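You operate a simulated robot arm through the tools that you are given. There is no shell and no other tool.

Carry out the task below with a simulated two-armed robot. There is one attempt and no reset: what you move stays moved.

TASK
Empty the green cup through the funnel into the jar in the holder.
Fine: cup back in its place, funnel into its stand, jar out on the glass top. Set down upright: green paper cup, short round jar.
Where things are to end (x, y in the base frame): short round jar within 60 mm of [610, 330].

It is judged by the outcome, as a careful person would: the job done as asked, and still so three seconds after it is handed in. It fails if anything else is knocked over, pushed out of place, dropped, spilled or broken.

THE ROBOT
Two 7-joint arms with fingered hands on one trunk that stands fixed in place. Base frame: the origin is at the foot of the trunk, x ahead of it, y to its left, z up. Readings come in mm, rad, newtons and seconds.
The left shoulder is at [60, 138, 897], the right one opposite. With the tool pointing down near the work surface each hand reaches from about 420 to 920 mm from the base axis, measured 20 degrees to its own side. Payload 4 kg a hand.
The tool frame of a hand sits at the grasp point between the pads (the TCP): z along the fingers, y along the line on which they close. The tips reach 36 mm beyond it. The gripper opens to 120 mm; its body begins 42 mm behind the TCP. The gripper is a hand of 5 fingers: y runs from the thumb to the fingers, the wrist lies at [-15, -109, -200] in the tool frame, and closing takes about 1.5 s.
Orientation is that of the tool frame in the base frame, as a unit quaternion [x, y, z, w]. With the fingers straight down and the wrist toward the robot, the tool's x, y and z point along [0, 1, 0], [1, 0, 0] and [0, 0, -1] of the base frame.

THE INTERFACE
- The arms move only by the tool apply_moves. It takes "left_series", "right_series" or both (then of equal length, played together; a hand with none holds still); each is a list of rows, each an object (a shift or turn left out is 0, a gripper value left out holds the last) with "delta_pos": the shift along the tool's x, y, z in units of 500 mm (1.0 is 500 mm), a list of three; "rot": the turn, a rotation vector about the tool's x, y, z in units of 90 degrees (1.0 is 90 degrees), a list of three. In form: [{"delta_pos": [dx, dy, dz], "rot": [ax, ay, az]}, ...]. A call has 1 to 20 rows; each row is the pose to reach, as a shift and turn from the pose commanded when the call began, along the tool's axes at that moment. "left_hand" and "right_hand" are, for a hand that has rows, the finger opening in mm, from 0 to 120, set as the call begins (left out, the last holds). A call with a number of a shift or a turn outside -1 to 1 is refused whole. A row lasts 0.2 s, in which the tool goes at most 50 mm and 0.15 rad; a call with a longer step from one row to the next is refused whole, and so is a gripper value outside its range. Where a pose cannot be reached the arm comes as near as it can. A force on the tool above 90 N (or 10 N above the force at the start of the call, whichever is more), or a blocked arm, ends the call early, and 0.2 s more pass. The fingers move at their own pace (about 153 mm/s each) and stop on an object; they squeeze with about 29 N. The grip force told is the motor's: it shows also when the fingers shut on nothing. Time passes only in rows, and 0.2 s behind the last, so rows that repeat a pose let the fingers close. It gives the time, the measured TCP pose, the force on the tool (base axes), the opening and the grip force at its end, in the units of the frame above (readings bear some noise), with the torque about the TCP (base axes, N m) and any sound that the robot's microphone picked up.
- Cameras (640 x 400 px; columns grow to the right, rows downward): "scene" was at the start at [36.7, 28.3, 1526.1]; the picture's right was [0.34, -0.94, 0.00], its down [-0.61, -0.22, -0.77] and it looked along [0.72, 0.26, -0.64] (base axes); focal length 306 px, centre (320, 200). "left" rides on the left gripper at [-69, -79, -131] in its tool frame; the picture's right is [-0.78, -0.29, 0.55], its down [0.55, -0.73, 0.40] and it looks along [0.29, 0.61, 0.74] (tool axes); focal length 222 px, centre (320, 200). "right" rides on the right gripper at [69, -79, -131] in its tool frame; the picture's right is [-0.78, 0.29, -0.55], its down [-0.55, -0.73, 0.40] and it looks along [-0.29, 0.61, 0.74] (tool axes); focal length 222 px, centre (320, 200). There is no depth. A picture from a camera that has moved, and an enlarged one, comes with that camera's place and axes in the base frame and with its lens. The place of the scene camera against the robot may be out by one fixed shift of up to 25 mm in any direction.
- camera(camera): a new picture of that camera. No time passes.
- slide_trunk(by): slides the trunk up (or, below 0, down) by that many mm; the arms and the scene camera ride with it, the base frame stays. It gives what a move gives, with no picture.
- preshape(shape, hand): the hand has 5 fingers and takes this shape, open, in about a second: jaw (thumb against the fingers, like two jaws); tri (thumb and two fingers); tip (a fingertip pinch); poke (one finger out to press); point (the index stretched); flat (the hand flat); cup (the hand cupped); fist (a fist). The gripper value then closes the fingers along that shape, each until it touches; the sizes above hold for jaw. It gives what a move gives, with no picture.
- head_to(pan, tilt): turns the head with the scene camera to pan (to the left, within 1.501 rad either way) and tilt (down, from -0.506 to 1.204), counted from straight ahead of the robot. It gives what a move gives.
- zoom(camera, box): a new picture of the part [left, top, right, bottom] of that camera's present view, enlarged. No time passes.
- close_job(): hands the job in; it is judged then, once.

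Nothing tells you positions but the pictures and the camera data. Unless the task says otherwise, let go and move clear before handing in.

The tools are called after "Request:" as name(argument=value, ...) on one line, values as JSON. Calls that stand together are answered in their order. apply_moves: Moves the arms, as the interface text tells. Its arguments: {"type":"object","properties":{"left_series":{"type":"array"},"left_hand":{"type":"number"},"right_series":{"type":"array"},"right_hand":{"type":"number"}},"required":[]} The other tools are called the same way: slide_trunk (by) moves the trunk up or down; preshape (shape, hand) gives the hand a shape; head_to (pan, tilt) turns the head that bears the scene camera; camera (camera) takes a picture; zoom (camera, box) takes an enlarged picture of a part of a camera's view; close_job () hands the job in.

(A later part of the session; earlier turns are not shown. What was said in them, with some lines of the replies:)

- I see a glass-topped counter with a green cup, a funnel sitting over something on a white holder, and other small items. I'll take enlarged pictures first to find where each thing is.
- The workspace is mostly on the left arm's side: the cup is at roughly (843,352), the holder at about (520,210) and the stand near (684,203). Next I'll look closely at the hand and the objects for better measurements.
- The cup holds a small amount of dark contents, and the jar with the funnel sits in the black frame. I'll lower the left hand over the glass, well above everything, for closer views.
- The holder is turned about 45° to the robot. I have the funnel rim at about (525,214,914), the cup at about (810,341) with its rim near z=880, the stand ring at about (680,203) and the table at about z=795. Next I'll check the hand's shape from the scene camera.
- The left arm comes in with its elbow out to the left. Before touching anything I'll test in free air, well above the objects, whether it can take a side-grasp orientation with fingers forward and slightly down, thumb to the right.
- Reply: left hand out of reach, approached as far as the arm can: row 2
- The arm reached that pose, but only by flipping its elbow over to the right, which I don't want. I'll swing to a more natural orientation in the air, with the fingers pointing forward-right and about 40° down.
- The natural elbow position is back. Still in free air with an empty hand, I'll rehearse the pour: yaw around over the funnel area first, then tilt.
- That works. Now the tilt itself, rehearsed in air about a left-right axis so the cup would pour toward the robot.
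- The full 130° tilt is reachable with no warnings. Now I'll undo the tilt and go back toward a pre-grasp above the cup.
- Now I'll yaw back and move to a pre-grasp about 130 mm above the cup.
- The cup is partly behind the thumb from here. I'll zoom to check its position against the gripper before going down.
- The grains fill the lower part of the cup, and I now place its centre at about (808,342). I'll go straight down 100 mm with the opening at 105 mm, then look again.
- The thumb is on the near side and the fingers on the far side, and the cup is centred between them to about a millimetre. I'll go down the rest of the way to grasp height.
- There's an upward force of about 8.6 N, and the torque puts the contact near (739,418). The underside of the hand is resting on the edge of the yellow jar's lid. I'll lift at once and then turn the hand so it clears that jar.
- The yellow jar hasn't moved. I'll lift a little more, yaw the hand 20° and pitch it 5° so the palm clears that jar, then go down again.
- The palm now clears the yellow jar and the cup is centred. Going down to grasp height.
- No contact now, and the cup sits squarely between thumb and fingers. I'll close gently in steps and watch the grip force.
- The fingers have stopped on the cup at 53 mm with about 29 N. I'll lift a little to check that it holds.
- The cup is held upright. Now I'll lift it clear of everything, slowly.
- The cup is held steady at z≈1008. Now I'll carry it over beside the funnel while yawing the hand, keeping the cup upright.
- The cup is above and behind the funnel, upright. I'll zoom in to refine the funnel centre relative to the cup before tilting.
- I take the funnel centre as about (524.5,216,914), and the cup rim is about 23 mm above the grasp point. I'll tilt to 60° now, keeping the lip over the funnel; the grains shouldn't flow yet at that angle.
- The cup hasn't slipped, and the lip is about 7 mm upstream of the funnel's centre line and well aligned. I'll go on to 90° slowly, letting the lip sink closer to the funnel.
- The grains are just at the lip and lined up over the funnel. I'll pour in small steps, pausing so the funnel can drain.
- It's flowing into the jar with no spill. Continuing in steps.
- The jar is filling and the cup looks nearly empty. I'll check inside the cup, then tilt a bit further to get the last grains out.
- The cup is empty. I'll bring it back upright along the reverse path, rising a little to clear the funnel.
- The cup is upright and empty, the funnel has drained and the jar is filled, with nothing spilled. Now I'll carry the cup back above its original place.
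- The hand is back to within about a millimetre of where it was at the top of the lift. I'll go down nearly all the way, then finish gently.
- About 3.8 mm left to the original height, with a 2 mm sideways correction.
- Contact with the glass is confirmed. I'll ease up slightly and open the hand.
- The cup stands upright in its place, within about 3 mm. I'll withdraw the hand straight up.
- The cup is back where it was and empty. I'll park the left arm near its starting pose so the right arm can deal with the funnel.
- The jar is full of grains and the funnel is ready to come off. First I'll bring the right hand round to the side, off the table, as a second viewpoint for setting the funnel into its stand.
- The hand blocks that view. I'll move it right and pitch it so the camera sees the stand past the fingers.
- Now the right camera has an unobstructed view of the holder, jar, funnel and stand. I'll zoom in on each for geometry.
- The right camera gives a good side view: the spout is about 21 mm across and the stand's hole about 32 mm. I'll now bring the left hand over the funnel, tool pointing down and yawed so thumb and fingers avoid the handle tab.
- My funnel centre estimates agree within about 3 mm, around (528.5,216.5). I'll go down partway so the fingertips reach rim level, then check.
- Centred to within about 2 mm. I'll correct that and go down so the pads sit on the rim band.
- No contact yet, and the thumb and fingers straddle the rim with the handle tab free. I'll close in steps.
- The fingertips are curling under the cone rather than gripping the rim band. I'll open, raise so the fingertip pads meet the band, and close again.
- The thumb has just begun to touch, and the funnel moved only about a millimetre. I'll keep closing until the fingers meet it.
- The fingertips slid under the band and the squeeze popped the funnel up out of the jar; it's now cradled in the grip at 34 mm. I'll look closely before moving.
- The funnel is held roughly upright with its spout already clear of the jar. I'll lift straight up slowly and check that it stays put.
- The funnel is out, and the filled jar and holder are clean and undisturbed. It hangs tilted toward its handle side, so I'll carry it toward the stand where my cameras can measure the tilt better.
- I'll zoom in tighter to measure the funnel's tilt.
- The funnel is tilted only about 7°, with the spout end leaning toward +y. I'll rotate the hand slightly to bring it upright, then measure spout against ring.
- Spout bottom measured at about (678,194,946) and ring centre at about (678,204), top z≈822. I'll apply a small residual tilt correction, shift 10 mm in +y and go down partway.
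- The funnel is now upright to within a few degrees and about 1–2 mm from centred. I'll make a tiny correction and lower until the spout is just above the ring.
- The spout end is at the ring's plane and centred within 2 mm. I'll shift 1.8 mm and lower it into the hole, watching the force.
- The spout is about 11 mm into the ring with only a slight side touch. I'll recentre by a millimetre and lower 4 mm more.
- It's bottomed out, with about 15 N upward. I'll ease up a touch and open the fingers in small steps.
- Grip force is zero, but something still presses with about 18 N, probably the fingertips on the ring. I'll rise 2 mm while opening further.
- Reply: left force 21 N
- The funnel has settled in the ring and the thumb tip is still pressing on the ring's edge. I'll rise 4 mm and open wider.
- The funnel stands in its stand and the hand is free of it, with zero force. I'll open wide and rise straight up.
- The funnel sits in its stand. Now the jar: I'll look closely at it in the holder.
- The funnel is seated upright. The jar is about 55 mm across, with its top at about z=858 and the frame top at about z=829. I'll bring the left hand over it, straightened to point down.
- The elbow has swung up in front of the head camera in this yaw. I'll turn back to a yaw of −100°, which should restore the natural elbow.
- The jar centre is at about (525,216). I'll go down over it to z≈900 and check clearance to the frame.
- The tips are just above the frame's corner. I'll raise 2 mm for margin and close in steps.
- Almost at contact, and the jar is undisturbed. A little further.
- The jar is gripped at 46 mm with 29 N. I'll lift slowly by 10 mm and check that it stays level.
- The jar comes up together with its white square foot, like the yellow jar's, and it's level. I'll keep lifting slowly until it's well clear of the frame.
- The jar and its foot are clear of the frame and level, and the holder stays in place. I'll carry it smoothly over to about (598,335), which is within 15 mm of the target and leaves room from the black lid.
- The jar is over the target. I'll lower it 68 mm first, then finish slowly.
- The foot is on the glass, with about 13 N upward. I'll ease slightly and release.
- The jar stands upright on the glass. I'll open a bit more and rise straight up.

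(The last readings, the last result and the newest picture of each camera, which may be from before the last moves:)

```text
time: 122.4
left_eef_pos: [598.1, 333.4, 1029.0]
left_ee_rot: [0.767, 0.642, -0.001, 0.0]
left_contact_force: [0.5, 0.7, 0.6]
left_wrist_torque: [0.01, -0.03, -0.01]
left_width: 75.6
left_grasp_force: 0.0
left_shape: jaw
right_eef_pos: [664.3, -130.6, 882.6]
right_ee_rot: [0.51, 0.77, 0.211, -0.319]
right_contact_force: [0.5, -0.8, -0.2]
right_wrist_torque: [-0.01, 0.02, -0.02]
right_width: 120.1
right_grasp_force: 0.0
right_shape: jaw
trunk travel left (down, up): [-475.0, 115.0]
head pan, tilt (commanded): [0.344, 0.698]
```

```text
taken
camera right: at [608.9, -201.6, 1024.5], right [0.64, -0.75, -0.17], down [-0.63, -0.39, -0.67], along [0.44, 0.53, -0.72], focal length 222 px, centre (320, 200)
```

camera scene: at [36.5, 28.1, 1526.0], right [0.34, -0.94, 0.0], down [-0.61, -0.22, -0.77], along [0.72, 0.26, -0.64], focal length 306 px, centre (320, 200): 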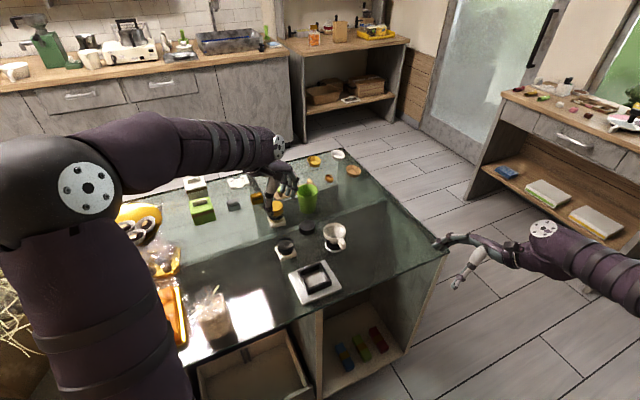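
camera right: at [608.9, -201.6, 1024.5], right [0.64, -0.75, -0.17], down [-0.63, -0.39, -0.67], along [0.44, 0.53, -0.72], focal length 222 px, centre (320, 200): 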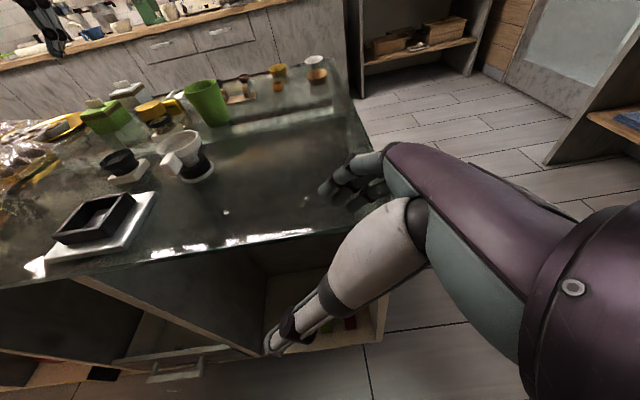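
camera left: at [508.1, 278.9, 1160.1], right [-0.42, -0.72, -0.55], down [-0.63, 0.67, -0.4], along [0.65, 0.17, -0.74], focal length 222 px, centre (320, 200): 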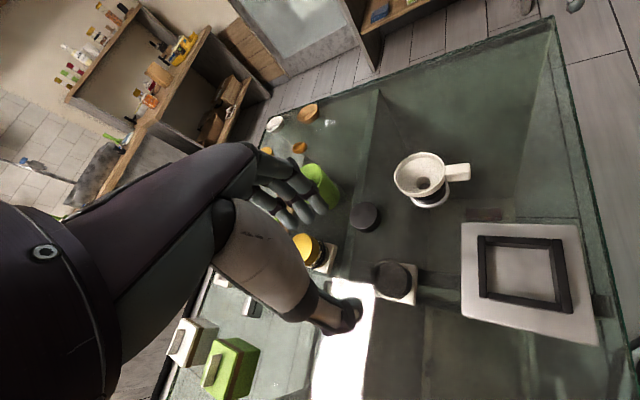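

Everything is standing. I'll park the left arm clear and then check positions and look for any stray grains.

Request:
apply_moves(left_series=[{"delta_pos": [0.0133, -0.0313, -0.028], "rot": [0, 0, -0.0093]}, {"delta_pos": [0.0267, -0.0627, -0.056], "rot": [0, 0, -0.0185]}, {"delta_pos": [0.04, -0.094, -0.084], "rot": [0, 0, -0.0278]}, {"delta_pos": [0.0533, -0.1253, -0.112], "rot": [0, 0, -0.037]}, {"delta_pos": [0.0667, -0.1567, -0.14], "rot": [0, 0, -0.0463]}, {"delta_pos": [0.08, -0.188, -0.168], "rot": [0, 0, -0.0556]}, {"delta_pos": [0.0933, -0.2193, -0.196], "rot": [0, 0, -0.0648]}, {"delta_pos": [0.1067, -0.2507, -0.224], "rot": [0, 0, -0.0741]}, {"delta_pos": [0.12, -0.282, -0.252], "rot": [0, 0, -0.0833]}, {"delta_pos": [0.1333, -0.3133, -0.28], "rot": [0, 0, -0.0926]}, {"delta_pos": [0.1467, -0.3447, -0.308], "rot": [0, 0, -0.1019]}, {"delta_pos": [0.16, -0.376, -0.336], "rot": [0, 0, -0.1111]}])

Request:
zoom(camera="left", box=[330, 80, 600, 280])

Request:
zoom(camera="scene", box=[240, 150, 390, 310])

Request:
zoom(camera="right", box=[20, 60, 280, 270])

```text
time: 125.0
left_eef_pos: [427.2, 447.4, 1197.3]
left_ee_rot: [0.708, 0.706, 0.0, 0.0]
left_contact_force: [0.2, -0.2, 0.8]
left_wrist_torque: [-0.02, -0.02, 0.03]
left_width: 75.8
left_grasp_force: 0.0
left_shape: jaw
right_eef_pos: [664.3, -130.3, 881.7]
right_ee_rot: [0.51, 0.77, 0.211, -0.319]
right_contact_force: [-0.9, 0.3, -0.5]
right_wrist_torque: [-0.02, 0.0, 0.02]
right_width: 119.8
right_grasp_force: 0.0
right_shape: jaw
trunk travel left (down, up): [-475.0, 115.0]
head pan, tilt (commanded): [0.344, 0.698]
```

```text
2.00 times, centred on (465, 180) of left
camera zoom: at [347.8, 377.9, 1327.7], right [-0.29, -0.78, -0.55], down [-0.73, 0.55, -0.4], along [0.61, 0.29, -0.74], focal length 444 px, centre (30, 240)
```

zoom: 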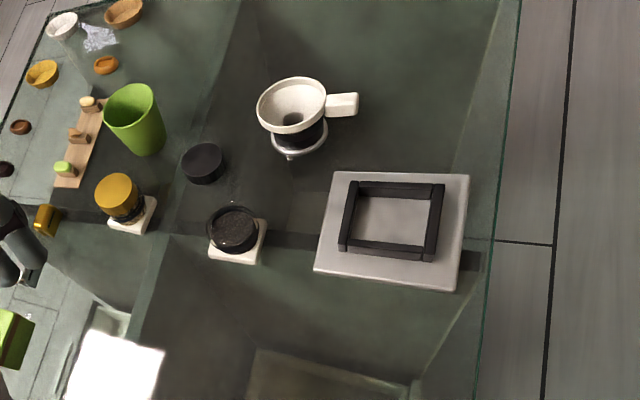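

```text
2.50 times, centred on (315, 230) of scene
camera zoom: at [36.4, 28.2, 1526.1], right [0.34, -0.94, 0.0], down [-0.6, -0.22, -0.77], along [0.72, 0.26, -0.64], focal length 766 px, centre (332, 125)
```

zoom: 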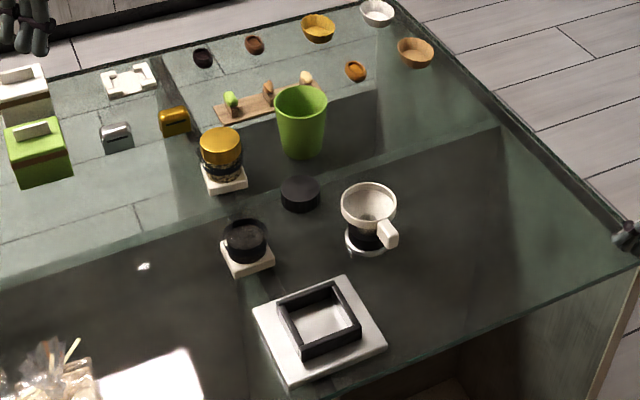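

```text
1.90 times, centred on (150, 165) of right
camera zoom: at [608.8, -201.5, 1024.6], right [0.64, -0.75, -0.17], down [-0.63, -0.39, -0.67], along [0.44, 0.53, -0.72], focal length 423 px, centre (644, 267)
```

zoom: 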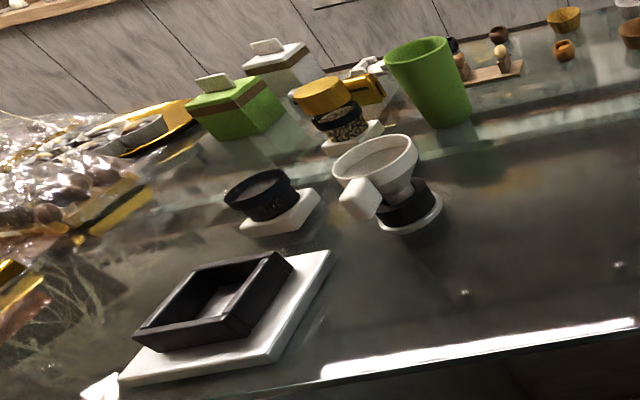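

All set down. I'll do a last close inspection of the funnel in its stand, the jar, the cup and the glass around the holder.

Request:
zoom(camera="scene", box=[280, 210, 350, 270])

Request:
zoom(camera="scene", box=[270, 240, 370, 320])

Request:
zoom(camera="left", box=[420, 100, 520, 170])

Request:
zoom(camera="left", box=[350, 100, 430, 160])

```text
6.67 times, centred on (315, 240) of scene
camera zoom: at [36.4, 28.2, 1526.1], right [0.34, -0.94, 0.0], down [-0.6, -0.22, -0.77], along [0.72, 0.26, -0.64], focal length 2042 px, centre (353, -67)
```

zoom: 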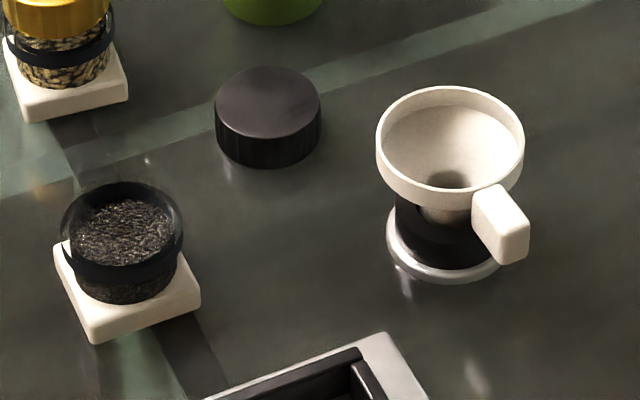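

```text
5.00 times, centred on (320, 280) of scene
camera zoom: at [36.4, 28.2, 1526.1], right [0.34, -0.94, 0.0], down [-0.6, -0.22, -0.77], along [0.72, 0.26, -0.64], focal length 1532 px, centre (320, -200)
```

zoom: 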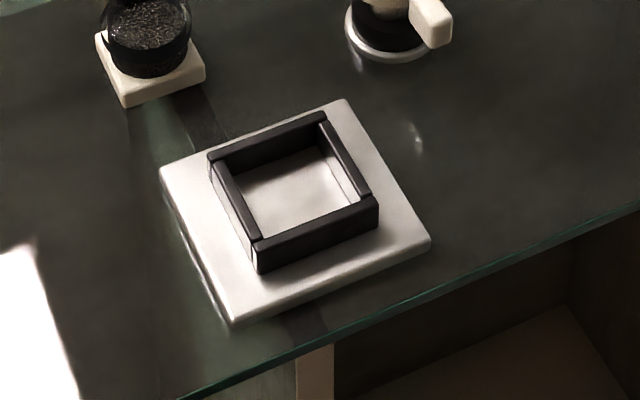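

```text
5.71 times, centred on (470, 135) of left
camera zoom: at [347.8, 377.9, 1327.7], right [-0.29, -0.78, -0.55], down [-0.73, 0.55, -0.4], along [0.61, 0.29, -0.74], focal length 1269 px, centre (-537, 571)
```

zoom: 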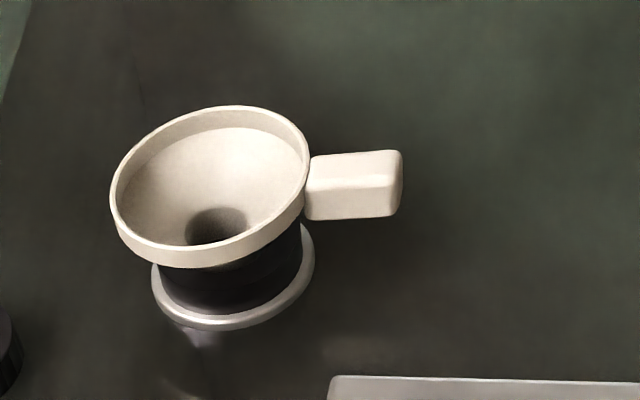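

```text
6.67 times, centred on (390, 130) of left
camera zoom: at [347.8, 377.9, 1327.7], right [-0.29, -0.78, -0.55], down [-0.73, 0.55, -0.4], along [0.61, 0.29, -0.74], focal length 1481 px, centre (-147, 667)
```

zoom: 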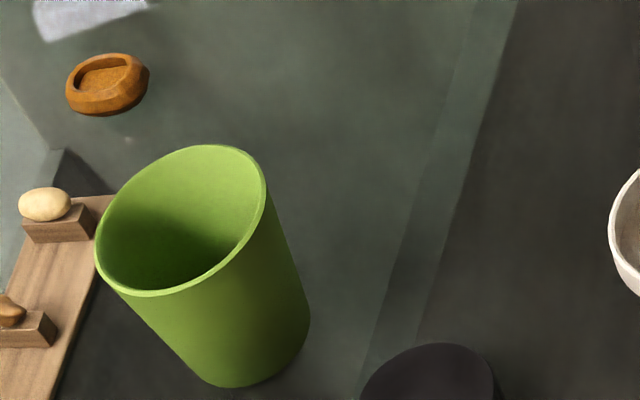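

Final state:
- **Cup:** empty and upright, within a few millimetres of where it started.
- **Funnel:** upright in its stand.
- **Jar:** filled and upright on the glass at about (597,335), roughly 15 mm from the target.
- **Rest of the scene:** I see no spilled grains, nothing else has moved, and both hands are clear.

I'm handing in the job now.

Request:
close_job()

```text
The job is handed in.
```

The job is done and handed in. The green cup was emptied through the funnel into the jar, and I saw no grains spilled in the final close-up pictures.

- **Cup:** it is empty, upright and back in its place, about 4 mm from where it started.
- **Funnel:** it sits upright in its stand. My grip slipped under the rim and squeezed it up out of the jar, but it stayed in the hand and nothing spilled.
- **Jar:** it stands upright and full on the glass top at about (597, 335), roughly 15 mm from the [610, 330] target. Its white square foot came out of the holder with it.
- **Holder and other things:** the empty holder and everything else look unmoved. The left hand briefly pressed on the yellow jar's lid (about 9 N) on my first approach to the cup. I backed off at once and the jar did not shift.

Both hands were open and clear when I handed in.
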